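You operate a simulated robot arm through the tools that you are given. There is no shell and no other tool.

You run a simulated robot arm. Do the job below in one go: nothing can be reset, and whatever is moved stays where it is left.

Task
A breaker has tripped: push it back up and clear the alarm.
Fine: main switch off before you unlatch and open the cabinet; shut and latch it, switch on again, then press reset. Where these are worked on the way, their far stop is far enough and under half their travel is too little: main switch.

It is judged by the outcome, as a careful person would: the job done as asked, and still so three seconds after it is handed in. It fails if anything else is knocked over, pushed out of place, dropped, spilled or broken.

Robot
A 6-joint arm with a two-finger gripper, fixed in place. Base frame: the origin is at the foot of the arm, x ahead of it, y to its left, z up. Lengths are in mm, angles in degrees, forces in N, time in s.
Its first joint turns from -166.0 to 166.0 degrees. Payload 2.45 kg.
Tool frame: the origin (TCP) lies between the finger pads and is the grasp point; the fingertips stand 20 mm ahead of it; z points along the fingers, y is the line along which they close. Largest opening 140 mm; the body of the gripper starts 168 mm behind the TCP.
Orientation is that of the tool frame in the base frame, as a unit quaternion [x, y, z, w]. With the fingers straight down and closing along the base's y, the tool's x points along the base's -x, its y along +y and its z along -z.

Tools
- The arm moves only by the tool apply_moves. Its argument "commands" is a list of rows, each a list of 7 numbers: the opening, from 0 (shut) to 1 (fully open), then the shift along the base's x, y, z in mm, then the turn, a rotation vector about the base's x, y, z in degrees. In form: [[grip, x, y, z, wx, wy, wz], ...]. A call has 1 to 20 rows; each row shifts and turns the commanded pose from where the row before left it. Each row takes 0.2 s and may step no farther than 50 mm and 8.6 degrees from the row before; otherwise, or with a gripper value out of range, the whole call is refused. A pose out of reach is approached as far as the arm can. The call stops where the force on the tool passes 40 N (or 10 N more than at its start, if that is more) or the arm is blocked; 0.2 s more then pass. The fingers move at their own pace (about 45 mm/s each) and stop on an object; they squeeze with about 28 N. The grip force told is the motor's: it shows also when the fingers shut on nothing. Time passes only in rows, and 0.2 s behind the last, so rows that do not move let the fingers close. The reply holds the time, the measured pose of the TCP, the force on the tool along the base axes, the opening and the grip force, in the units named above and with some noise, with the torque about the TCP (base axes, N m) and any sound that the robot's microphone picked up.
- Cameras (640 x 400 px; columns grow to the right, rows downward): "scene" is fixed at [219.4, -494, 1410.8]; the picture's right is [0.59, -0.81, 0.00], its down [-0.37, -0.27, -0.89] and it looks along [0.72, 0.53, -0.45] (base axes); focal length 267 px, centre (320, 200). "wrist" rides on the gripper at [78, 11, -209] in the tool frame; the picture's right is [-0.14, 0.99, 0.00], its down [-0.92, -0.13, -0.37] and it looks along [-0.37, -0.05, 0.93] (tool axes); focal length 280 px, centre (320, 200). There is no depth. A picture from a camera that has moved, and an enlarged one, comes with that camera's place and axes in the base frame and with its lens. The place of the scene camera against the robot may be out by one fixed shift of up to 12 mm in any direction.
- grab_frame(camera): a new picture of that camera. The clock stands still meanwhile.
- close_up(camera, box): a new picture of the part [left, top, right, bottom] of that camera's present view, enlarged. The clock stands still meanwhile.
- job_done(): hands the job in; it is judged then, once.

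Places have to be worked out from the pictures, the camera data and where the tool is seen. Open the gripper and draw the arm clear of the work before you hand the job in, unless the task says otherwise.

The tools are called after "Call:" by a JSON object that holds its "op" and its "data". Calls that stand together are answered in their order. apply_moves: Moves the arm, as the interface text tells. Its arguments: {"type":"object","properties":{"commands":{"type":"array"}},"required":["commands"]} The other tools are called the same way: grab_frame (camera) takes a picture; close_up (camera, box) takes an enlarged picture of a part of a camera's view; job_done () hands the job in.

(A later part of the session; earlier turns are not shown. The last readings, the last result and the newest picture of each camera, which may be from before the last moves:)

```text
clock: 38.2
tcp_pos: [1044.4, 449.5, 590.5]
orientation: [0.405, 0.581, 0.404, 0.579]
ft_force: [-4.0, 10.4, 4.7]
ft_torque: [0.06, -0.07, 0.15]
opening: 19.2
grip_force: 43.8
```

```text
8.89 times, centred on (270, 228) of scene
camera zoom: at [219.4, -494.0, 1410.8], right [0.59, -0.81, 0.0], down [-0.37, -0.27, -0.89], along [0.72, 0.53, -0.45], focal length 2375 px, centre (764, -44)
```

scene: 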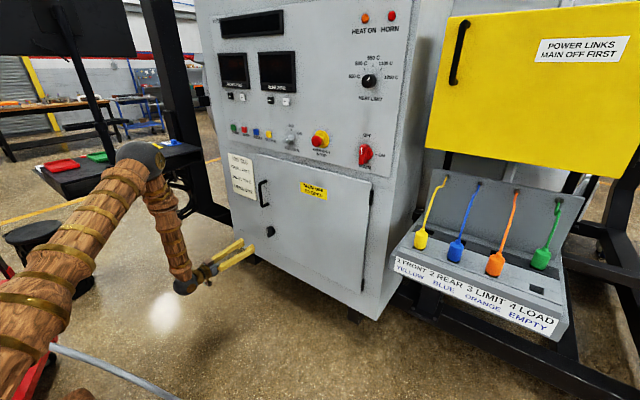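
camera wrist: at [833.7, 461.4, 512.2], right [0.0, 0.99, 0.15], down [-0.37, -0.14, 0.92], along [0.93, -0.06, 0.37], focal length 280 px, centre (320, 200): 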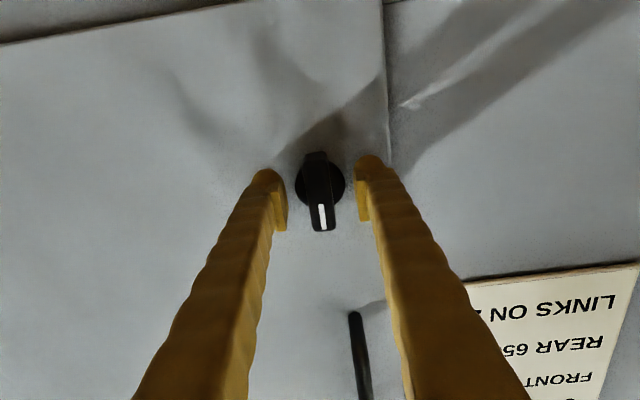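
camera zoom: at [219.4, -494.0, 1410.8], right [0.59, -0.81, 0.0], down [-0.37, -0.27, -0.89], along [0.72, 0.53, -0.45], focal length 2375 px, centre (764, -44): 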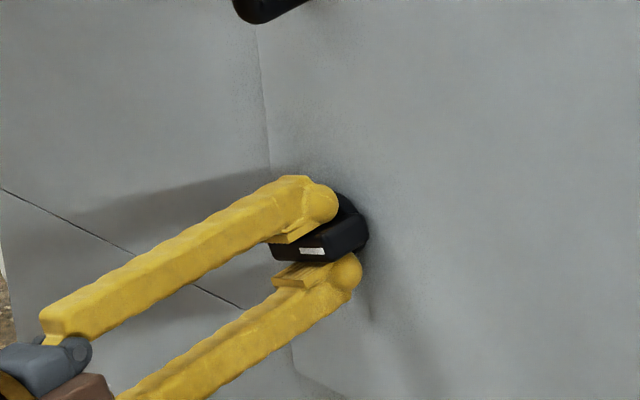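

Turned about 70° clockwise and still free. I'll finish the last 20° and watch for the stop.

Call:
{"op": "apply_moves", "data": {"commands": [[0, 0, -0.3, 0, 5, 0, 0], [0, 0, 0, 0, 5, 0, 0], [0, 0, 0, 0, 5, 0, 0], [0, 0, 0, 0, 5, 0, 0]]}}

Call:
{"op": "close_up", "data": {"camera": "scene", "box": [240, 205, 300, 250]}}

Call:
{"op": "grab_frame", "data": {"camera": "wrist"}}

```text
clock: 39.2
tcp_pos: [1043.9, 448.8, 589.5]
orientation: [0.499, 0.503, 0.497, 0.501]
ft_force: [-17.5, -0.7, 5.5]
ft_torque: [-1.71, -0.08, -0.06]
opening: 22.5
grip_force: 44.8
```

```text
8.89 times, centred on (270, 228) of scene
camera zoom: at [219.4, -494.0, 1410.8], right [0.59, -0.81, 0.0], down [-0.37, -0.27, -0.89], along [0.72, 0.53, -0.45], focal length 2375 px, centre (764, -44)
```

zoom: 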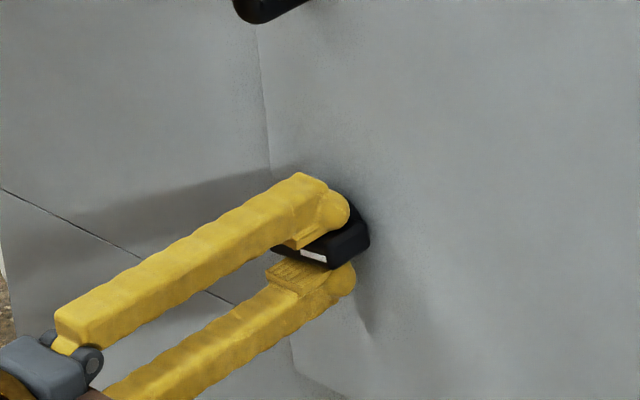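

```text
taken
camera wrist: at [833.8, 526.5, 601.3], right [0.0, -0.13, 0.99], down [-0.37, -0.92, -0.12], along [0.93, -0.37, -0.05], focal length 280 px, centre (320, 200)
```

wrist: 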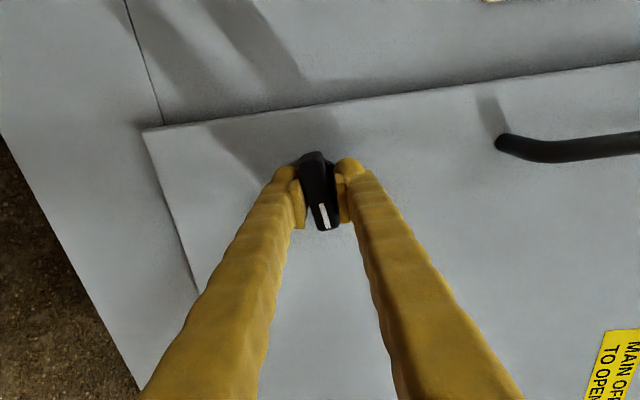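

The torque of −1.7 N m and the slight finger spread show the knob has reached its end stop at about 80–85°. I'll relax the twist, release and back away.

Call:
{"op": "apply_moves", "data": {"commands": [[0, 0, 0, 0, -6, 0, 0], [0.4, 0, 0, 0, -2, 0, 0], [0.4, 0, 0, 0, 0, 0, 0], [0.4, 0, 0, 0, 0, 0, 0], [0.4, -30, 0, 0, 0, 0, 0], [0.4, -40, 0, 0, 0, 0, 0], [0.4, -40, 0, 0, 0, 0, 0], [0.4, -40, 0, 0, 0, 0, 0], [0.4, -10, 0, 40, -8, 0, 0], [0.4, -10, 0, 40, -8, 0, 0], [0.4, 0, 0, 40, -8, 0, 0], [0.4, 0, 0, 40, -8, 0, 0], [0.4, 0, 0, 40, -8, 0, 0], [0.4, 0, 0, 30, -8, 0, 0], [0.4, 0, 0, 0, -8, 0, 0], [0.4, 0, 0, 0, -8, 0, 0], [0.4, 0, 0, 0, -8, 0, 0], [0.4, 0, 0, 0, -8, 0, 0]]}}

Call:
{"op": "grab_frame", "data": {"camera": "wrist"}}

Call:
{"op": "close_up", "data": {"camera": "scene", "box": [220, 160, 320, 250]}}

```text
clock: 43.0
tcp_pos: [872.9, 449.2, 820.6]
orientation: [0.011, 0.707, 0.008, 0.707]
ft_force: [-0.4, -0.1, 0.4]
ft_torque: [0.05, 0.0, -0.02]
opening: 56.2
grip_force: 0.1
```

```text
taken
camera wrist: at [663.2, 461.6, 741.9], right [0.0, 0.99, 0.16], down [-0.37, -0.15, 0.92], along [0.93, -0.06, 0.36], focal length 280 px, centre (320, 200)
```

wrist: 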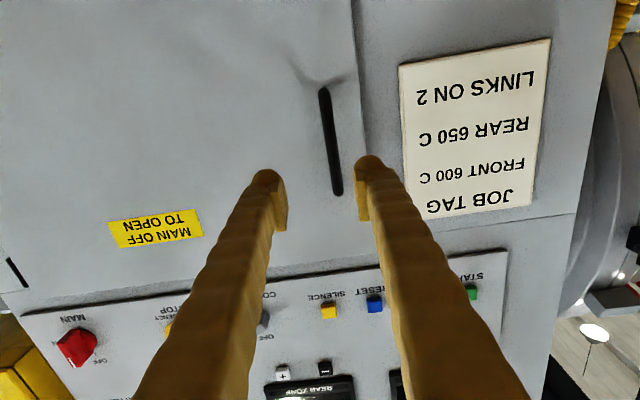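

```text
4.44 times, centred on (270, 205) of scene
camera zoom: at [219.4, -494.0, 1410.8], right [0.59, -0.81, 0.0], down [-0.37, -0.27, -0.89], along [0.72, 0.53, -0.45], focal length 1188 px, centre (542, 178)
```

zoom: 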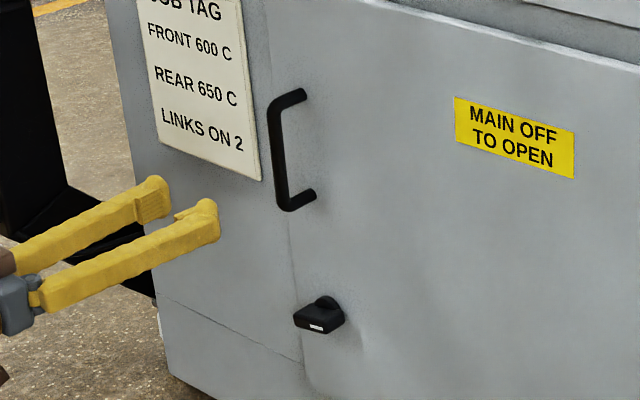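

The latch knob now lies horizontal (unlatched). The handle's front bar triangulates to about x≈1022, y≈464, z≈746–875. I'll move closer and re-measure before gripping.

Call:
{"op": "apply_moves", "data": {"commands": [[0.4, 30, 5, -3, -0.5, 0, 0], [0.4, 30, 5, -3, -0.5, 0, 0], [0.4, 27, 5, -3, -0.5, 0, 0]]}}

Call:
{"op": "grab_frame", "data": {"camera": "wrist"}}

Call:
{"op": "close_up", "data": {"camera": "scene", "box": [220, 160, 320, 250]}}

```text
clock: 43.8
tcp_pos: [960.8, 466.3, 810.9]
orientation: [0.001, 0.707, 0.0, 0.707]
ft_force: [-1.2, -0.5, 0.1]
ft_torque: [-0.02, 0.01, 0.0]
opening: 55.9
grip_force: 0.0
```

```text
taken
camera wrist: at [751.5, 475.6, 732.1], right [0.0, 0.99, 0.14], down [-0.37, -0.13, 0.92], along [0.93, -0.05, 0.37], focal length 280 px, centre (320, 200)
```

wrist: 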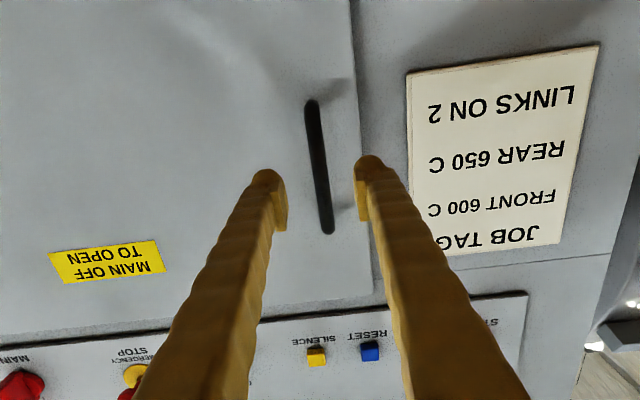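

```text
4.44 times, centred on (270, 205) of scene
camera zoom: at [219.4, -494.0, 1410.8], right [0.59, -0.81, 0.0], down [-0.37, -0.27, -0.89], along [0.72, 0.53, -0.45], focal length 1188 px, centre (542, 178)
```

zoom: 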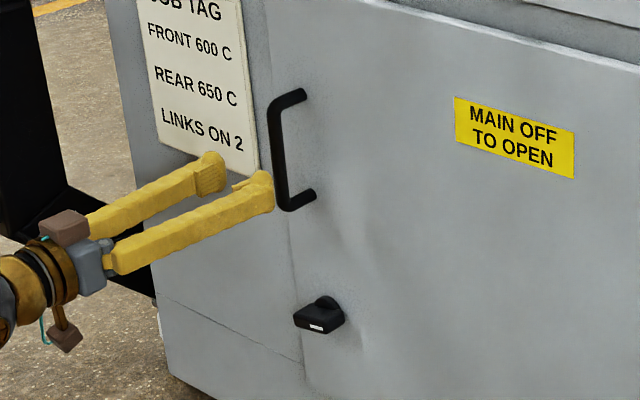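

The handle bar now refines to x≈1024, y≈463.5, z≈743–877. I'll go in to TCP x≈1023 and close on it.

Call:
{"op": "apply_moves", "data": {"commands": [[0.4, 30, -1.5, 0, 0, 0, 0], [0.4, 22, -1, 0, 0, 0, 0], [0.4, 10, 0, 0, 0, 0, 0], [0, 0, 0, 0, 0, 0, 0], [0, 0, 0, 0, 0, 0, 0], [0, 0, 0, 0, 0, 0, 0], [0, 0, 0, 0, 0, 0, 0]]}}

Call:
{"op": "grab_frame", "data": {"camera": "wrist"}}

Call:
{"op": "close_up", "data": {"camera": "scene", "box": [220, 160, 320, 250]}}

```text
clock: 45.4
tcp_pos: [1022.2, 466.0, 811.0]
orientation: [0.002, 0.707, -0.001, 0.708]
ft_force: [-2.2, 27.6, -2.3]
ft_torque: [-0.29, 0.04, 0.19]
opening: 14.5
grip_force: 35.7
```

```text
taken
camera wrist: at [811.7, 474.8, 731.3], right [0.0, 0.99, 0.14], down [-0.37, -0.13, 0.92], along [0.93, -0.05, 0.37], focal length 280 px, centre (320, 200)
```

wrist: 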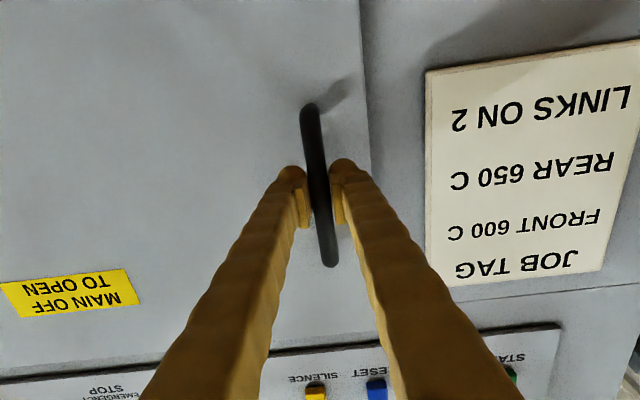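

```text
4.44 times, centred on (270, 205) of scene
camera zoom: at [219.4, -494.0, 1410.8], right [0.59, -0.81, 0.0], down [-0.37, -0.27, -0.89], along [0.72, 0.53, -0.45], focal length 1188 px, centre (542, 178)
```

zoom: 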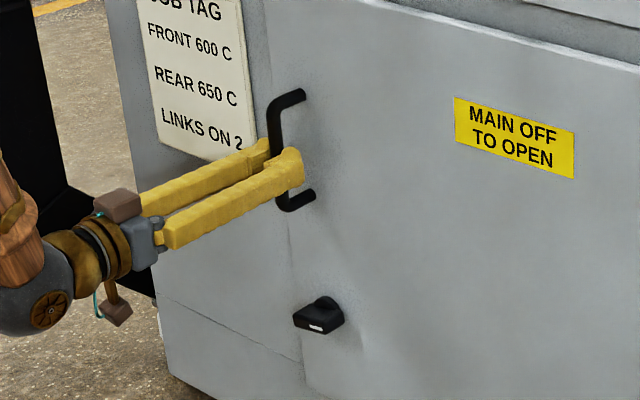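

The handle is gripped; the +28 N side load says the bar centre is about 2 mm further in +y. I'll relieve that, then start pulling along the arc about the hinge (≈(1068, −121)).

Call:
{"op": "apply_moves", "data": {"commands": [[0, 0, 2.5, 0, 0, 0, 0], [0, -10, -0.5, 0, 0, 0, 1], [0, -10.5, -1.4, 0, 0, 0, 1], [0, -15, -2, 0, 0, 0, 1.5], [0, -15.5, -2.2, 0, 0, 0, 1.5]]}}

Call:
{"op": "grab_frame", "data": {"camera": "scene"}}

```text
clock: 46.6
tcp_pos: [972.1, 457.7, 810.1]
orientation: [-0.029, 0.707, 0.03, 0.706]
ft_force: [0.2, -5.1, -7.1]
ft_torque: [0.04, 0.24, -0.05]
opening: 14.5
grip_force: 40.8
```

```text
taken
```

scene: 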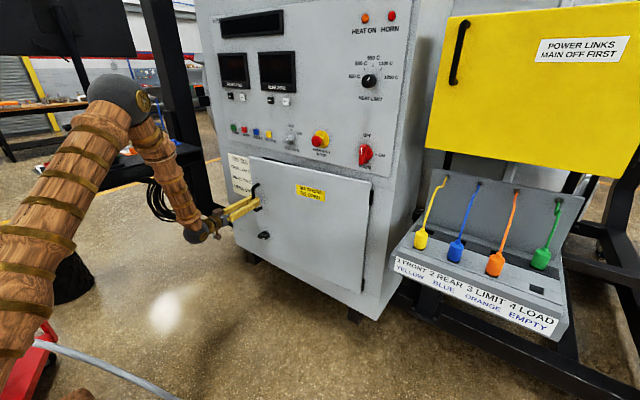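

The door is swinging open with small forces. I'll continue along the arc to about 19°.

Call:
{"op": "apply_moves", "data": {"commands": [[0, -35.3, -7.1, 0, 0, 0, 3.5], [0, -34.7, -9.1, 0, 0, 0, 3.5], [0, -34.2, -11.1, 0, 0, 0, 3.5], [0, -33.4, -13.3, 0, 0, 0, 3.5]]}}

```text
clock: 47.4
tcp_pos: [877.4, 431.9, 810.4]
orientation: [-0.085, 0.703, 0.086, 0.701]
ft_force: [1.8, -3.4, -1.9]
ft_torque: [-0.43, -0.01, 0.01]
opening: 14.1
grip_force: 40.2
stopped in row 3: the force on the tool passed its limit at 41 N (the readings are from after the stop); the commanded pose is now the measured one
```

The stop at 41 N was probably door inertia at that speed; the load has settled. I'll continue with slower steps.

Call:
{"op": "apply_moves", "data": {"commands": [[0, -17, -5.7, 0, 0, 0, 2.2], [0, -16.7, -6.6, 0, 0, 0, 2.2], [0, -16.5, -7.1, 0, 0, 0, 2.2], [0, -16.3, -7.6, 0, 0, 0, 2.2], [0, -16.1, -8.1, 0, 0, 0, 2.2], [0, -15.8, -8.6, 0, 0, 0, 2.2], [0, -15.5, -9.1, 0, 0, 0, 2.2], [0, -15.3, -9.5, 0, 0, 0, 2.2]]}}

Call:
{"op": "grab_frame", "data": {"camera": "scene"}}

Call:
{"op": "grab_frame", "data": {"camera": "wrist"}}

```text
clock: 48.5
tcp_pos: [813.4, 403.6, 810.2]
orientation: [-0.136, 0.694, 0.137, 0.693]
ft_force: [3.0, -5.0, 2.6]
ft_torque: [0.07, -0.05, -0.06]
opening: 14.2
grip_force: 40.5
stopped in row 5: the force on the tool passed its limit at 45 N (the readings are from after the stop); the commanded pose is now the measured one
```

```text
taken
```

scene: 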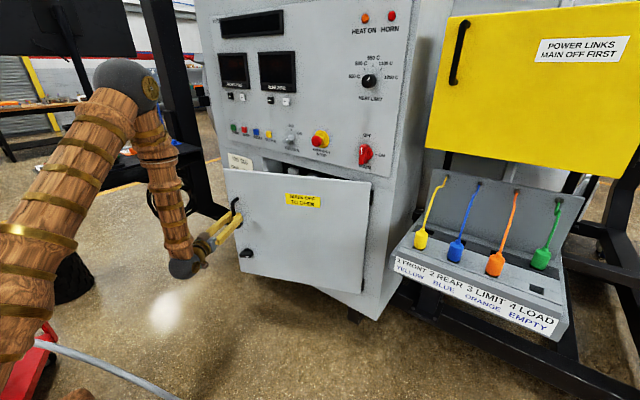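

```text
taken
camera wrist: at [614.8, 332.7, 732.0], right [-0.38, 0.92, 0.14], down [-0.29, -0.26, 0.92], along [0.88, 0.31, 0.36], focal length 280 px, centre (320, 200)
```

wrist: 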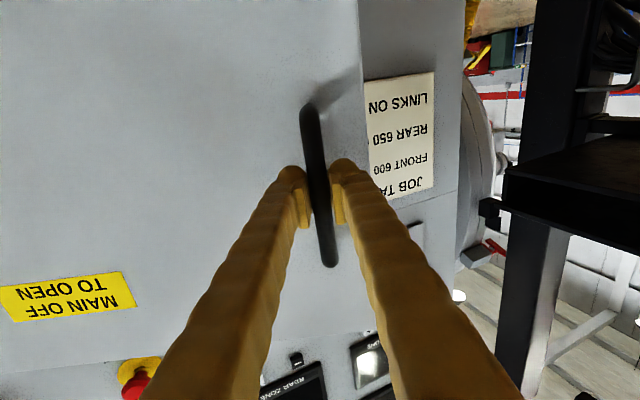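

The measured points fit a hinge at about (1080, −121) with radius ≈589, so my arc was slightly off and built up radial load. I'll follow the corrected arc in smaller steps.

Call:
{"op": "apply_moves", "data": {"commands": [[0, -14.2, -7.3, 0, 0, 0, 2.2], [0, -13.4, -7.6, 0, 0, 0, 2.2], [0, -13.2, -7.9, 0, 0, 0, 2.2], [0, -13.1, -8.1, 0, 0, 0, 2.2], [0, -12.8, -8.6, 0, 0, 0, 2.2], [0, -12.6, -8.9, 0, 0, 0, 2.2]]}}

```text
clock: 49.9
tcp_pos: [734.1, 354.2, 810.1]
orientation: [-0.217, 0.673, 0.217, 0.673]
ft_force: [8.2, -12.1, 17.3]
ft_torque: [0.16, -0.02, -0.13]
opening: 14.4
grip_force: 40.9
```

Good progress, now about 31° open. I'll keep going along the arc with a small radial correction.

Call:
{"op": "apply_moves", "data": {"commands": [[0, -11.7, -10, 0.5, 0, 0, 2.5], [0, -12.1, -9.8, 0.5, 0, 0, 2.5], [0, -11.8, -9.8, 0, 0, 0, 2.5], [0, -11.6, -10.2, 0, 0, 0, 2.5], [0, -11.4, -10.4, 0, 0, 0, 2.5], [0, -11, -10.8, 0, 0, 0, 2.5], [0, -10.8, -11, 0, 0, 0, 2.5], [0, -10.4, -11.4, 0, 0, 0, 2.5]]}}

Call:
{"op": "grab_frame", "data": {"camera": "scene"}}

Call:
{"op": "grab_frame", "data": {"camera": "wrist"}}

```text
clock: 51.1
tcp_pos: [680.3, 308.7, 807.9]
orientation: [-0.289, 0.645, 0.291, 0.645]
ft_force: [-2.0, 2.9, 2.1]
ft_torque: [-0.01, -0.05, 0.0]
opening: 13.4
grip_force: 39.9
out of reach, approached as far as the arm can: row 4, 5
stopped in row 6: the force on the tool passed its limit at 46 N (the readings are from after the stop); the commanded pose is now the measured one
```

```text
taken
```

scene: 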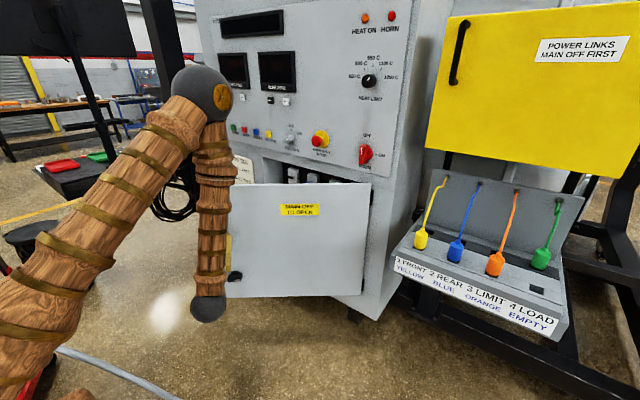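

```text
taken
camera wrist: at [533.6, 158.3, 730.6], right [-0.74, 0.65, 0.14], down [-0.15, -0.36, 0.92], along [0.65, 0.66, 0.37], focal length 280 px, centre (320, 200)
```

wrist: 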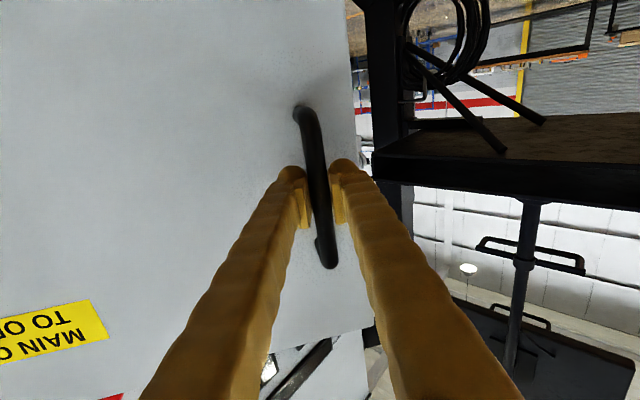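

The arm's elbow is nearly fully folded here (door about 37° open), so I'll loosen slightly and swing the gripper around the handle bar (+30° yaw) to move the wrist outward.

Call:
{"op": "apply_moves", "data": {"commands": [[0.13, 0, 0, 0, 0, 0, 0], [0.13, 0, 0, 0, 0, 0, 5], [0.13, 0, 0, 0, 0, 0, 5], [0.13, 0, 0, 0, 0, 0, 5], [0.13, 0, 0, 0, 0, 0, 5], [0.13, 0, 0, 0, 0, 0, 5], [0.13, 0, 0, 0, 0, 0, 5]]}}

Call:
{"op": "grab_frame", "data": {"camera": "scene"}}

Call:
{"op": "grab_frame", "data": {"camera": "wrist"}}

```text
clock: 52.7
tcp_pos: [680.2, 308.6, 808.9]
orientation: [-0.447, 0.548, 0.449, 0.547]
ft_force: [0.9, 0.0, 0.8]
ft_torque: [0.0, -0.01, 0.02]
opening: 18.3
grip_force: 0.3
```

```text
taken
```

scene: 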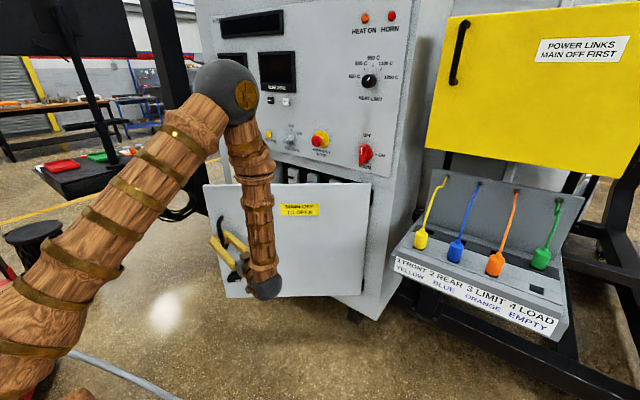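

```text
taken
camera wrist: at [628.4, 104.7, 730.8], right [-0.97, 0.19, 0.14], down [0.05, -0.39, 0.92], along [0.23, 0.9, 0.37], focal length 280 px, centre (320, 200)
```

wrist: 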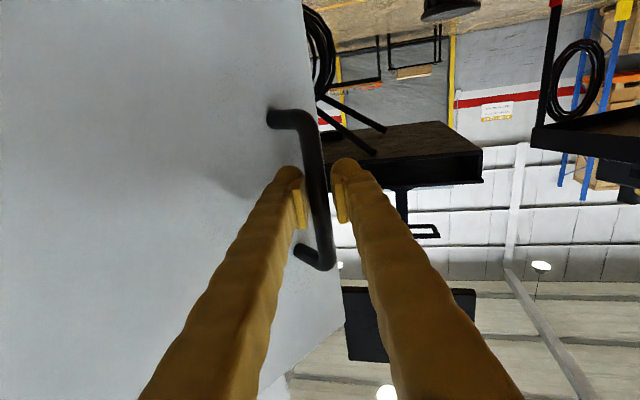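

The gripper swung round cleanly (pointing azimuth ≈79°) with the bar still caged. I'll re-grip and continue the arc.

Call:
{"op": "apply_moves", "data": {"commands": [[0, 0, 0, 0, 0, 0, 0], [0, 0, 0, 0, 0, 0, 0], [0, -11.1, -10.6, 0, 0, 0, 1], [0, -10.9, -10.9, 0, 0, 0, 1], [0, -10.6, -11.2, 0, 0, 0, 1], [0, -10.3, -11.5, 0, 0, 0, 1], [0, -10, -11.7, 0, 0, 0, 1], [0, -9.7, -12, 0, 0, 0, 1]]}}

```text
clock: 54.4
tcp_pos: [629.1, 251.3, 809.6]
orientation: [-0.47, 0.528, 0.472, 0.528]
ft_force: [6.1, -4.1, -0.2]
ft_torque: [0.14, 0.36, -0.03]
opening: 11.6
grip_force: 37.9
stopped in row 8: the force on the tool passed its limit at 41 N (the readings are from after the stop); the commanded pose is now the measured one
```

Now about 45° open. The grip opening fell to 11.6 mm, so I'll check how the bar sits between the fingers.

Call:
{"op": "grab_frame", "data": {"camera": "wrist"}}

Call:
{"op": "grab_frame", "data": {"camera": "scene"}}

```text
taken
camera wrist: at [593.0, 44.8, 730.6], right [-0.98, 0.11, 0.14], down [0.09, -0.38, 0.92], along [0.16, 0.92, 0.37], focal length 280 px, centre (320, 200)
```

wrist: 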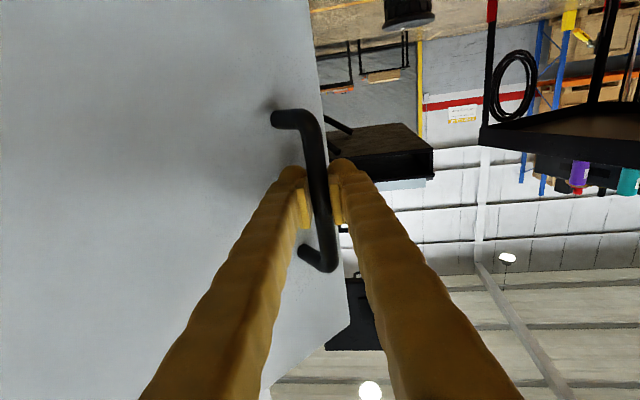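

```text
taken
```

scene: 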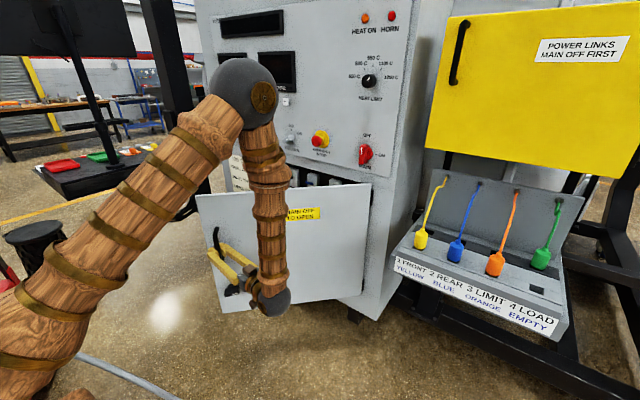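

The bar is still well held. I'll keep going in short runs.

Call:
{"op": "apply_moves", "data": {"commands": [[0, -9.6, -11.9, 0, 0, 0, 1], [0, -9.3, -12.2, 0, 0, 0, 1], [0, -8.9, -12.4, 0, 0, 0, 1], [0, -8.6, -12.6, 0, 0, 0, 1]]}}

```text
clock: 55.4
tcp_pos: [592.4, 203.9, 808.9]
orientation: [-0.488, 0.512, 0.489, 0.51]
ft_force: [5.4, -4.3, 2.0]
ft_torque: [0.14, 0.52, 0.0]
opening: 11.3
grip_force: 38.6
stopped in row 4: the force on the tool passed its limit at 42 N (the readings are from after the stop); the commanded pose is now the measured one
```

Now about 51° open. Continuing with smaller steps to keep the drag lower.

Call:
{"op": "apply_moves", "data": {"commands": [[0, -5.6, -8.5, 0, 0, 0, 0.7], [0, -5.4, -8.6, 0, 0, 0, 0.7], [0, -5.3, -8.7, 0, 0, 0, 0.7], [0, -5.1, -8.8, 0, 0, 0, 0.7], [0, -5, -8.9, 0, 0, 0, 0.7], [0, -4.8, -9, 0, 0, 0, 0.7], [0, -4.7, -9.1, 0, 0, 0, 0.7], [0, -4.5, -9.2, 0, 0, 0, 0.7], [0, -4.3, -9.2, 0, 0, 0, 0.7], [0, -4.2, -9.3, 0, 0, 0, 0.7]]}}

Call:
{"op": "grab_frame", "data": {"camera": "wrist"}}

Call:
{"op": "grab_frame", "data": {"camera": "scene"}}

```text
clock: 57.6
tcp_pos: [544.2, 113.5, 808.7]
orientation: [-0.519, 0.481, 0.519, 0.48]
ft_force: [13.2, -5.1, -21.0]
ft_torque: [-0.11, 0.42, -0.03]
opening: 11.4
grip_force: 38.4
```

```text
taken
camera wrist: at [548.3, -96.2, 731.0], right [-0.99, -0.08, 0.14], down [0.16, -0.36, 0.92], along [-0.02, 0.93, 0.36], focal length 280 px, centre (320, 200)
```

wrist: 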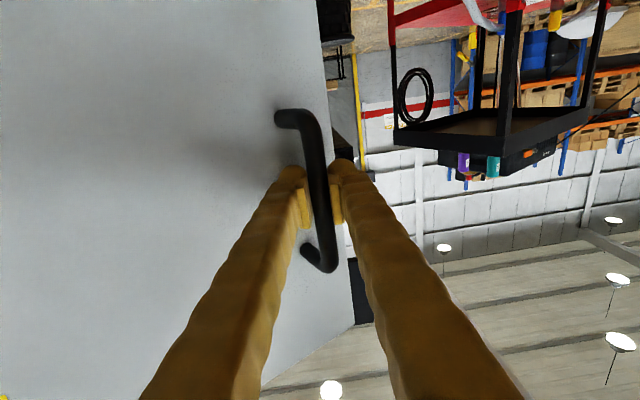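

```text
taken
```

scene: 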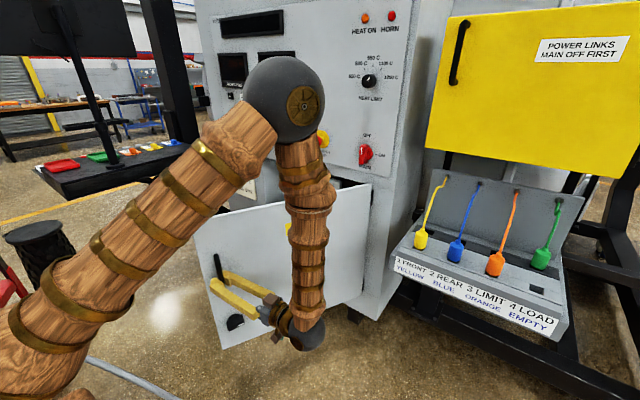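

About 61° open and moving smoothly. I'll continue slowly with a tiny radial correction.

Call:
{"op": "apply_moves", "data": {"commands": [[0, -3.4, -9.6, -0.6, 0, 0, 0.7], [0, -3.3, -9.6, -0.6, 0, 0, 0.7], [0, -3.5, -9.5, 0, 0, 0, 0.7], [0, -3.5, -9.6, 0, 0, 0, 0.7], [0, -3.3, -9.6, 0, 0, 0, 0.7], [0, -3.2, -9.7, 0, 0, 0, 0.7], [0, -3.0, -9.75, 0, 0, 0, 0.7], [0, -2.8, -9.8, 0, 0, 0, 0.7], [0, -2.7, -9.85, 0, 0, 0, 0.7], [0, -2.5, -9.9, 0, 0, 0, 0.7]]}}

```text
clock: 59.8
tcp_pos: [511.6, 17.3, 807.7]
orientation: [0.547, -0.449, -0.546, -0.449]
ft_force: [21.1, -5.5, 32.4]
ft_torque: [-0.13, 0.41, -0.02]
opening: 11.3
grip_force: 38.0
```

About 71° open. Relaxing the vertical and radial load and going on.

Call:
{"op": "apply_moves", "data": {"commands": [[0, -1.3, -10, 0.6, 0, 0, 0.7], [0, -1.3, -10, 0.4, 0, 0, 0.7], [0, -1.8, -10, 0, 0, 0, 0.7], [0, -1.8, -10, 0, 0, 0, 0.7], [0, -1.6, -10.1, 0, 0, 0, 0.7], [0, -1.4, -10.1, 0, 0, 0, 0.7], [0, -1.2, -10.1, 0, 0, 0, 0.7], [0, -1.1, -10.1, 0, 0, 0, 0.7], [0, -0.9, -10.2, 0, 0, 0, 0.7], [0, -0.7, -10.2, 0, 0, 0, 0.7]]}}

Call:
{"op": "grab_frame", "data": {"camera": "scene"}}

Call:
{"op": "grab_frame", "data": {"camera": "wrist"}}

```text
clock: 61.0
tcp_pos: [503.9, -29.7, 807.9]
orientation: [-0.559, 0.433, 0.56, 0.431]
ft_force: [-3.6, -0.3, 0.7]
ft_torque: [-0.08, 0.14, -0.02]
opening: 11.2
grip_force: 38.5
stopped in row 5: the force on the tool passed its limit at 52 N (the readings are from after the stop); the commanded pose is now the measured one
```

```text
taken
```

scene: 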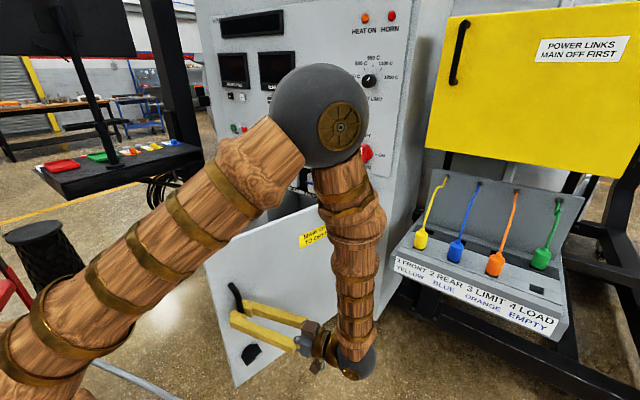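

```text
taken
camera wrist: at [545.0, -234.8, 729.4], right [-0.96, -0.25, 0.14], down [0.22, -0.32, 0.92], along [-0.19, 0.91, 0.37], focal length 280 px, centre (320, 200)
```

wrist: 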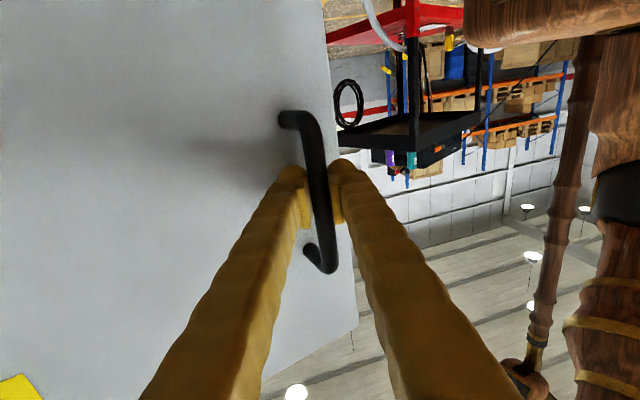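

About 75° open. The stop may have been drag or a door limit, so I'll try a few more small steps.

Call:
{"op": "apply_moves", "data": {"commands": [[0, -1.2, -7, 0, 0, 0, 0.5], [0, -1.1, -7, 0, 0, 0, 0.5], [0, -1, -7, 0, 0, 0, 0.5], [0, -0.9, -7, 0, 0, 0, 0.5], [0, -0.8, -7, 0, 0, 0, 0.5], [0, -0.7, -7, 0, 0, 0, 0.5]]}}

```text
clock: 62.4
tcp_pos: [498.6, -69.4, 808.2]
orientation: [-0.569, 0.419, 0.57, 0.419]
ft_force: [5.0, -0.6, -1.2]
ft_torque: [-0.06, 0.31, 0.0]
opening: 11.3
grip_force: 38.4
stopped in row 6: the force on the tool passed its limit at 44 N (the readings are from after the stop); the commanded pose is now the measured one
```

Still moving freely (about 79°). A few more short runs.

Call:
{"op": "apply_moves", "data": {"commands": [[0, 0.2, -7, 0, 0, 0, 0.5], [0, -0.5, -7, 0, 0, 0, 0.5], [0, -0.4, -7, 0, 0, 0, 0.5], [0, -0.3, -7, 0, 0, 0, 0.5]]}}

Call:
{"op": "apply_moves", "data": {"commands": [[0, 0.5, -7, 0, 0, 0, 0.5], [0, 0, -7, 0, 0, 0, 0.5], [0, 0.1, -7, 0, 0, 0, 0.5], [0, 0.2, -7, 0, 0, 0, 0.5], [0, 0.3, -7, 0, 0, 0, 0.5]]}}

```text
clock: 63.4
tcp_pos: [497.8, -96.6, 808.3]
orientation: [-0.577, 0.409, 0.577, 0.409]
ft_force: [6.7, 0.4, 3.1]
ft_torque: [-0.08, 0.31, 0.0]
opening: 11.7
grip_force: 38.8
```

```text
clock: 64.6
tcp_pos: [495.9, -131.6, 808.6]
orientation: [-0.585, 0.396, 0.587, 0.395]
ft_force: [-30.4, -0.9, 25.2]
ft_torque: [0.14, 0.38, 0.05]
opening: 11.3
grip_force: 38.0
```

About 85° open. I'll correct the radial load and go a bit further for clearance.

Call:
{"op": "apply_moves", "data": {"commands": [[0, -1, -7, -0.5, 0, 0, 0.5], [0, 0, -7, -0.3, 0, 0, 0.5], [0, 0.3, -7, 0, 0, 0, 0.5], [0, 0.4, -7, 0, 0, 0, 0.5], [0, 0.5, -7, 0, 0, 0, 0.5]]}}

Call:
{"op": "apply_moves", "data": {"commands": [[0, 0.3, -7, 0, 0, 0, 0.5], [0, 0.6, -7, 0, 0, 0, 0.5], [0, 0.7, -7, 0, 0, 0, 0.5], [0, 0.8, -7, 0, 0, 0, 0.5], [0, 0.9, -7, 0, 0, 0, 0.5]]}}

Call:
{"op": "grab_frame", "data": {"camera": "scene"}}

Call:
{"op": "grab_frame", "data": {"camera": "wrist"}}

```text
clock: 65.8
tcp_pos: [498.8, -167.4, 806.3]
orientation: [-0.595, 0.383, 0.595, 0.382]
ft_force: [4.5, 0.9, 16.0]
ft_torque: [-0.05, 0.29, 0.04]
opening: 11.3
grip_force: 38.4
```

```text
clock: 67.1
tcp_pos: [502.8, -200.8, 806.0]
orientation: [0.602, -0.371, -0.602, -0.371]
ft_force: [4.1, 0.8, -4.8]
ft_torque: [0.04, 0.39, -0.02]
opening: 11.4
grip_force: 37.9
stopped in row 5: the force on the tool passed its limit at 41 N (the readings are from after the stop); the commanded pose is now the measured one
```

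```text
taken
```

scene: 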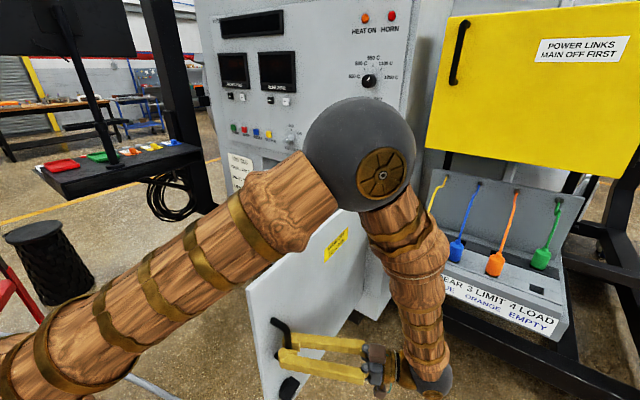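

```text
taken
camera wrist: at [586.7, -393.5, 728.7], right [-0.88, -0.45, 0.14], down [0.28, -0.27, 0.92], along [-0.37, 0.85, 0.36], focal length 280 px, centre (320, 200)
```

wrist: 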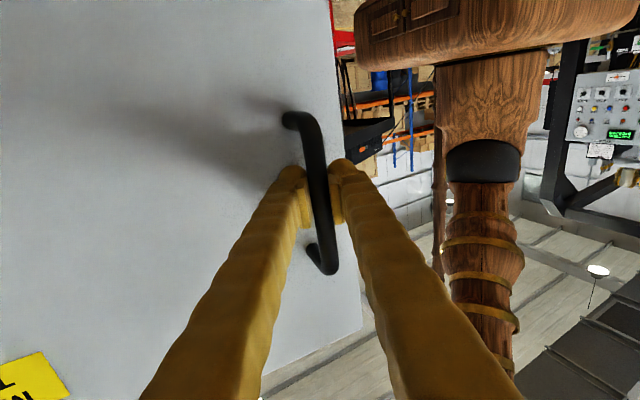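

The door is open about 92°, enough to work inside. I'll open the fingers, withdraw straight back from the handle and raise the arm above the door's top.

Call:
{"op": "apply_moves", "data": {"commands": [[0.26, 0, 0, 0, 0, 0, 0], [0.26, 0, 0, 0, 0, 0, 0], [0.26, 0, 0, 0, 0, 0, 0], [0.26, 9, -17.9, 0, 0, 0, 0], [0.26, 13.5, -26.8, 0, 0, 0, 0], [0.26, 13.5, -26.8, 0, 0, 0, 0], [0.26, 9, -17.9, 0, 0, 0, 0]]}}

Call:
{"op": "grab_frame", "data": {"camera": "wrist"}}

Call:
{"op": "grab_frame", "data": {"camera": "scene"}}

```text
clock: 68.7
tcp_pos: [550.0, -291.4, 808.7]
orientation: [0.603, -0.37, -0.603, -0.369]
ft_force: [0.0, -0.4, -0.3]
ft_torque: [-0.01, -0.05, -0.04]
opening: 36.6
grip_force: 0.1
```

```text
taken
camera wrist: at [633.1, -483.2, 729.6], right [-0.88, -0.45, 0.14], down [0.28, -0.27, 0.92], along [-0.38, 0.85, 0.36], focal length 280 px, centre (320, 200)
```

wrist: 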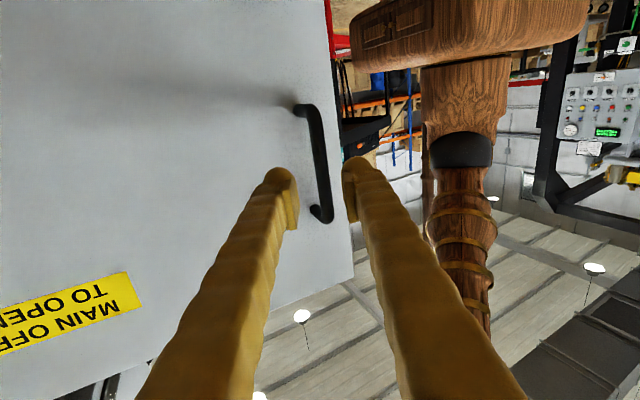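

```text
taken
```

scene: 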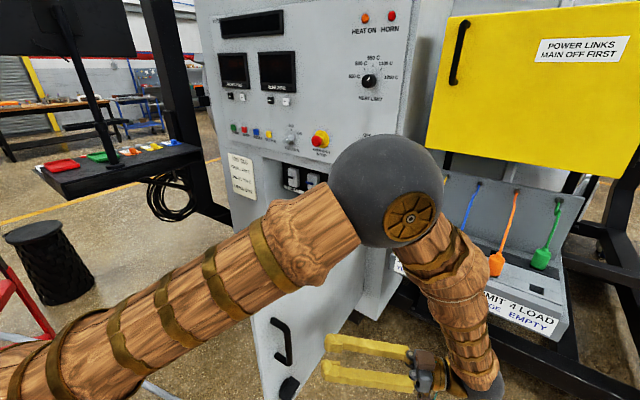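

Released, and the door stays put. Now I'll lift straight up above the door top while beginning to yaw back.

Call:
{"op": "apply_moves", "data": {"commands": [[0.26, 0, 0, 40, 0, 0, -4], [0.26, 0, 0, 45, 0, 0, -4], [0.26, 0, 0, 45, 0, 0, -4], [0.26, 0, 0, 45, 0, 0, -4], [0.26, 0, 0, 45, 0, 0, -4], [0.26, 0, 0, 45, 0, 0, -4], [0.26, 0, 0, 45, 0, 0, -4], [0.26, 0, 0, 45, 0, 0, -4], [0.26, 0, 0, 45, 0, 0, -4], [0.26, 0, 0, 45, 0, 0, -4], [0.26, 0, 0, 45, 0, 0, -4]]}}

Call:
{"op": "grab_frame", "data": {"camera": "scene"}}

```text
clock: 71.1
tcp_pos: [540.8, -249.8, 1257.4]
orientation: [-0.418, 0.572, 0.417, 0.569]
ft_force: [-0.3, 1.0, 0.0]
ft_torque: [0.02, 0.0, 0.0]
opening: 36.2
grip_force: 0.1
out of reach, approached as far as the arm can: row 4, 5, 6, 7, 8, 9
```

```text
taken
```

scene: 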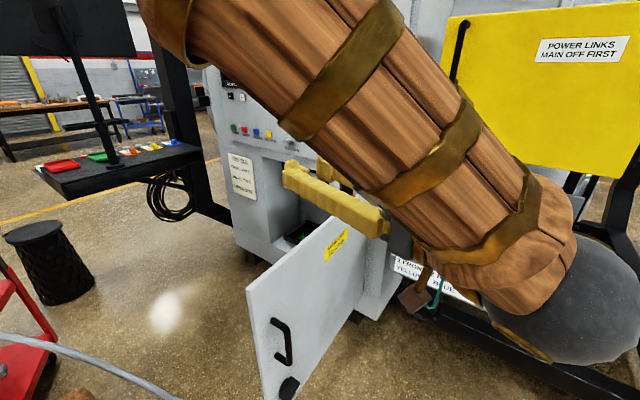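

The tool is clear above the door (z≈1257). I'll swing over to the cabinet's open side while yawing back to +x.

Call:
{"op": "apply_moves", "data": {"commands": [[0.26, 20.3, 36.7, 0, 0, 0, -6], [0.26, 20.3, 36.7, 0, 0, 0, -6], [0.26, 20.3, 36.7, 0, 0, 0, -6], [0.26, 20.3, 36.7, 0, 0, 0, -6], [0.26, 20.3, 36.7, 0, 0, 0, -6], [0.26, 20.3, 36.7, 0, 0, 0, -6], [0.26, 20.3, 36.7, 0, 0, 0, -6], [0.26, 20.3, 36.7, 0, 0, 0, -6], [0.26, 20.3, 36.7, 0, 0, 0, -6], [0.26, 20.3, 36.7, 0, 0, 0, -6], [0.26, 20.3, 36.7, 0, 0, 0, -6], [0.26, 20.3, 36.7, 0, 0, 0, -6]]}}

Call:
{"op": "grab_frame", "data": {"camera": "scene"}}

Call:
{"op": "grab_frame", "data": {"camera": "wrist"}}

```text
clock: 73.7
tcp_pos: [789.6, 180.2, 1257.1]
orientation: [-0.001, 0.708, 0.0, 0.706]
ft_force: [-2.5, 9.5, 0.3]
ft_torque: [0.03, 0.03, -1.64]
opening: 36.4
grip_force: 0.0
```

```text
taken
```

scene: 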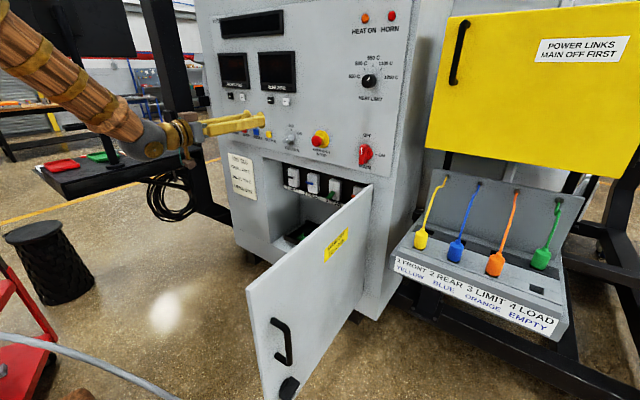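

```text
taken
camera wrist: at [579.6, 189.2, 1180.1], right [0.0, 0.99, 0.14], down [-0.37, -0.13, 0.92], along [0.93, -0.05, 0.36], focal length 280 px, centre (320, 200)
```

wrist: 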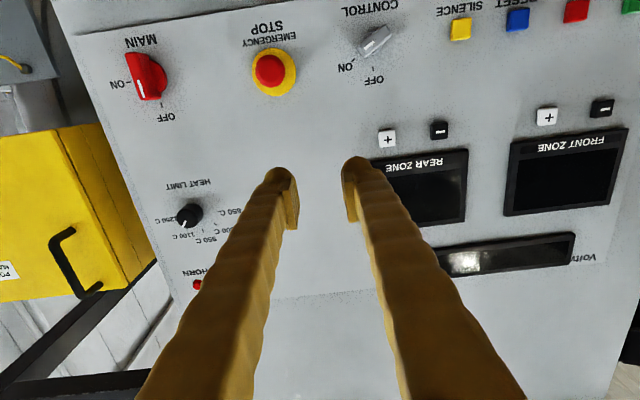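

I'm now on the open side and the breakers are visible. I'll zoom in on them.

Call:
{"op": "close_up", "data": {"camera": "scene", "box": [270, 150, 380, 215]}}

Call:
{"op": "close_up", "data": {"camera": "scene", "box": [240, 150, 400, 250]}}

```text
5.82 times, centred on (325, 182) of scene
camera zoom: at [219.4, -494.0, 1410.8], right [0.59, -0.81, 0.0], down [-0.37, -0.27, -0.89], along [0.72, 0.53, -0.45], focal length 1555 px, centre (291, 302)
```

zoom: 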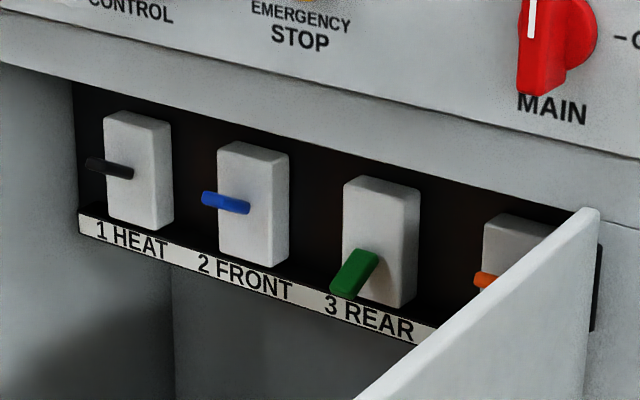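

```text
4.00 times, centred on (320, 200) of scene
camera zoom: at [219.4, -494.0, 1410.8], right [0.59, -0.81, 0.0], down [-0.37, -0.27, -0.89], along [0.72, 0.53, -0.45], focal length 1069 px, centre (320, 200)
```

zoom: 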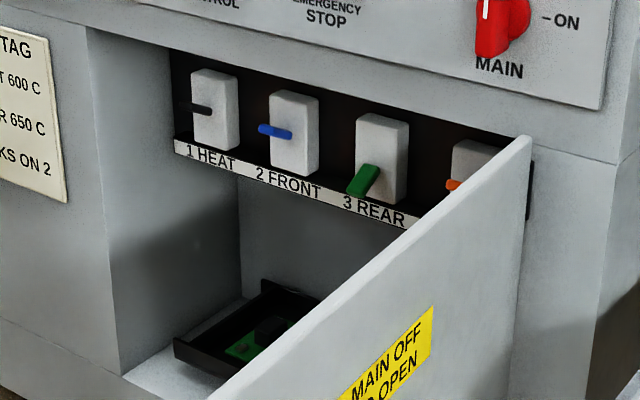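

Breaker 3 (REAR, green lever) is down; the others look to be in the same raised position. I'll close the fingers and descend to view it with the wrist camera.

Call:
{"op": "apply_moves", "data": {"commands": [[0, 0, -4, -41, 0, 0, 0], [0, 0, -4, -41, 0, 0, 0], [0, 0, -4, -41, 0, 0, 0], [0, 0, -4, -41, 0, 0, 0], [0, 0, -4, -41, 0, 0, 0], [0, 0, -4, -41, 0, 0, 0], [0, 0, -4, -41, 0, 0, 0], [0, 0, -4, -41, 0, 0, 0]]}}

Call:
{"op": "grab_frame", "data": {"camera": "wrist"}}

Call:
{"op": "grab_frame", "data": {"camera": "scene"}}

```text
clock: 75.5
tcp_pos: [786.5, 158.1, 926.9]
orientation: [-0.004, 0.708, 0.006, 0.706]
ft_force: [0.0, 0.0, -1.0]
ft_torque: [-0.01, 0.01, -0.02]
opening: 0.0
grip_force: 28.2
out of reach, approached as far as the arm can: row 8
```

```text
taken
camera wrist: at [576.9, 164.4, 848.0], right [-0.02, 0.99, 0.14], down [-0.37, -0.13, 0.92], along [0.93, -0.04, 0.36], focal length 280 px, centre (320, 200)
```

wrist: 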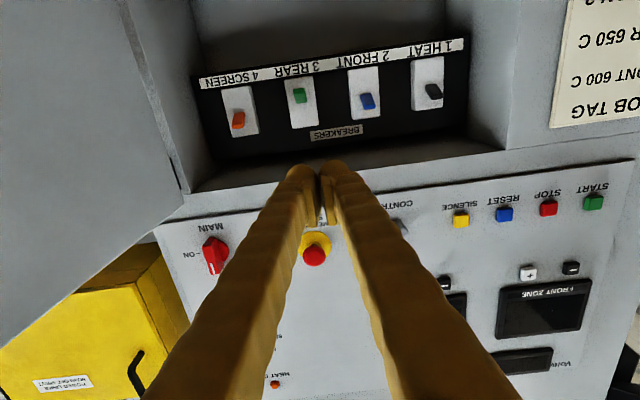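

```text
taken
```

scene: 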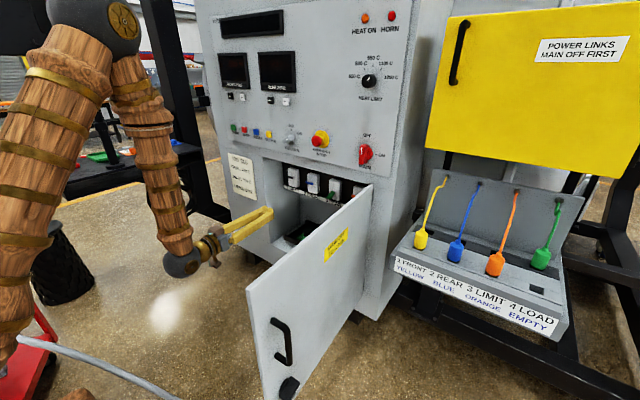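

All four breakers are visible from here. I'll zoom in on them.

Call:
{"op": "close_up", "data": {"camera": "wrist", "box": [190, 30, 480, 200]}}

Call:
{"op": "close_up", "data": {"camera": "wrist", "box": [270, 50, 350, 150]}}

```text
2.21 times, centred on (335, 115) of wrist
camera zoom: at [576.9, 164.4, 848.0], right [-0.02, 0.99, 0.14], down [-0.37, -0.13, 0.92], along [0.93, -0.04, 0.36], focal length 619 px, centre (287, 388)
```

zoom: 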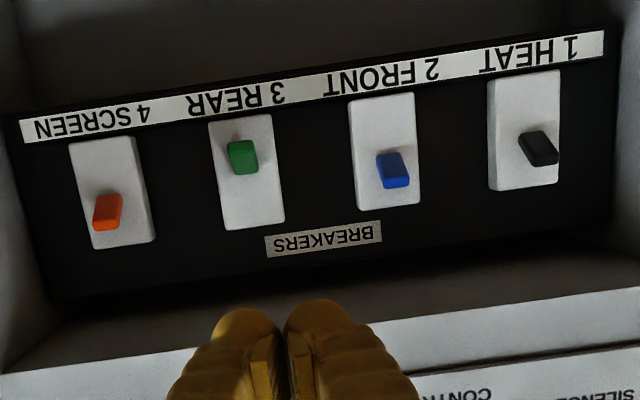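

```text
4.00 times, centred on (310, 100) of wrist
camera zoom: at [576.9, 164.4, 848.0], right [-0.02, 0.99, 0.14], down [-0.37, -0.13, 0.92], along [0.93, -0.04, 0.36], focal length 1122 px, centre (360, 600)
```

zoom: 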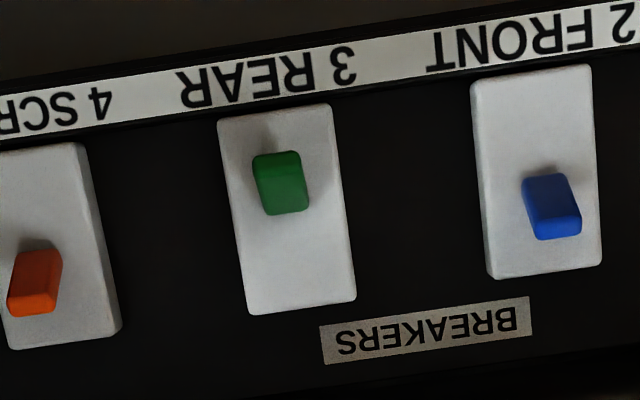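

Breaker 3's lever tip triangulates to about (1147, 133, 854), against ≈884 for the raised levers. I'll come in below it: first to x≈950, z≈820, in line with the lever.

Call:
{"op": "apply_moves", "data": {"commands": [[0, 40, -5, -10, 0, 0, -0.4], [0, 40, -5, -20, 0, 0, -0.4], [0, 40, -5, -25, 0, 0, 0], [0, 35, -5, -27, 0, 0, 0], [0, 10, -5, -25, 0, 0, 0]]}}

Call:
{"op": "grab_frame", "data": {"camera": "wrist"}}

Call:
{"op": "close_up", "data": {"camera": "scene", "box": [260, 150, 390, 230]}}

```text
clock: 76.7
tcp_pos: [953.5, 133.4, 818.2]
orientation: [0.0, 0.708, 0.0, 0.707]
ft_force: [-0.6, -0.4, -0.9]
ft_torque: [-0.01, 0.01, 0.01]
opening: 0.1
grip_force: 28.0
```

```text
taken
camera wrist: at [742.5, 142.8, 741.2], right [0.0, 0.99, 0.14], down [-0.37, -0.13, 0.92], along [0.93, -0.05, 0.36], focal length 280 px, centre (320, 200)
```

wrist: 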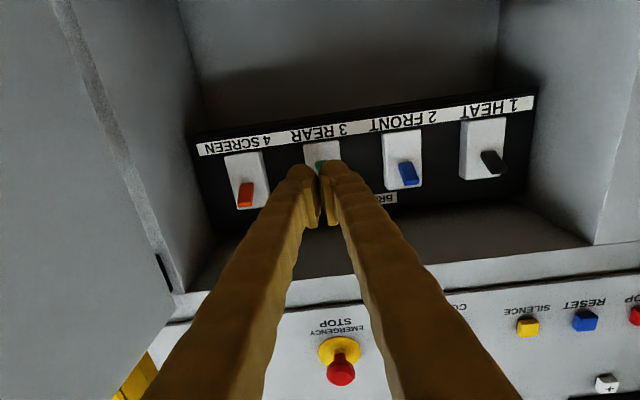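

```text
4.92 times, centred on (325, 190) of scene
camera zoom: at [219.4, -494.0, 1410.8], right [0.59, -0.81, 0.0], down [-0.37, -0.27, -0.89], along [0.72, 0.53, -0.45], focal length 1316 px, centre (295, 249)
```

zoom: 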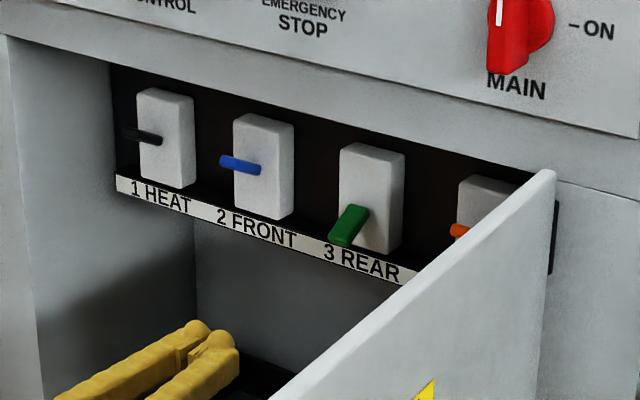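

I'll zoom in on the lever as seen past the fingertips.

Call:
{"op": "close_up", "data": {"camera": "wrist", "box": [220, 110, 440, 230]}}

```text
2.91 times, centred on (330, 170) of wrist
camera zoom: at [742.5, 142.8, 741.2], right [0.0, 0.99, 0.14], down [-0.37, -0.13, 0.92], along [0.93, -0.05, 0.36], focal length 816 px, centre (291, 287)
```

zoom: 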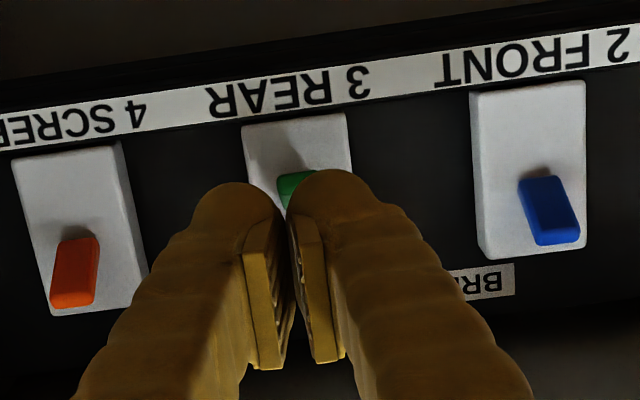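

The lever root is at x≈1180, with its underside near z≈849 and its tip around x≈1125–1147. The body face is at x≈1180–1185. I'll slide in underneath at z≈812 to x≈1143.

Call:
{"op": "apply_moves", "data": {"commands": [[0, 40, -0.5, -5, 0, 0, 0], [0, 40, -0.5, -1, 0, 0, 0], [0, 40, -0.5, 0, 0, 0, 0], [0, 40, 0, 0, 0, 0, 0], [0, 20, 0, 0, 0, 0, 0], [0, 9, 0, 0, 0, 0, 0]]}}

Call:
{"op": "grab_frame", "data": {"camera": "wrist"}}

Call:
{"op": "close_up", "data": {"camera": "scene", "box": [270, 150, 380, 215]}}

```text
clock: 78.1
tcp_pos: [1142.1, 132.8, 815.0]
orientation: [0.0, 0.708, 0.0, 0.707]
ft_force: [-1.0, 0.7, -0.5]
ft_torque: [0.0, 0.03, 0.0]
opening: 0.1
grip_force: 28.3
```

```text
taken
camera wrist: at [931.4, 142.2, 736.9], right [0.0, 0.99, 0.14], down [-0.37, -0.13, 0.92], along [0.93, -0.05, 0.36], focal length 280 px, centre (320, 200)
```

wrist: 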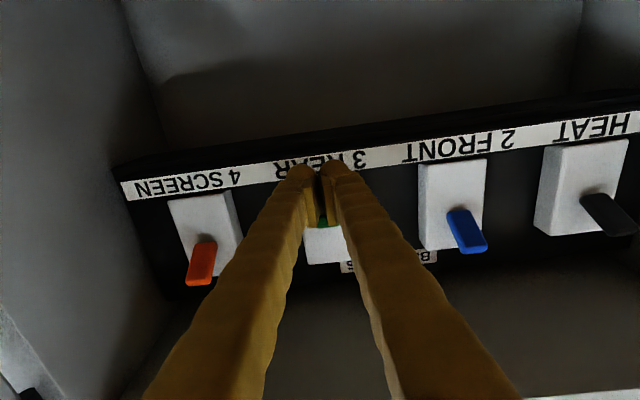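

```text
5.82 times, centred on (325, 182) of scene
camera zoom: at [219.4, -494.0, 1410.8], right [0.59, -0.81, 0.0], down [-0.37, -0.27, -0.89], along [0.72, 0.53, -0.45], focal length 1555 px, centre (291, 302)
```

zoom: 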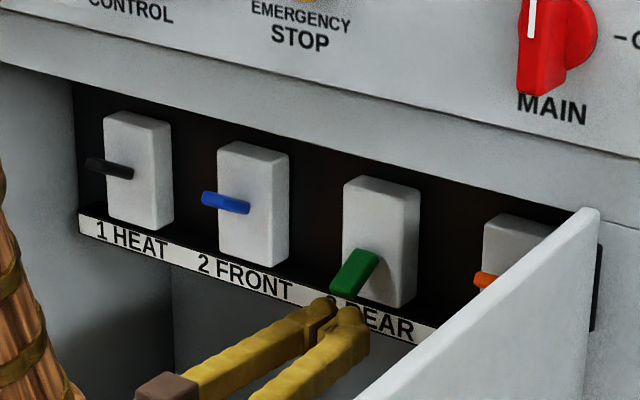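

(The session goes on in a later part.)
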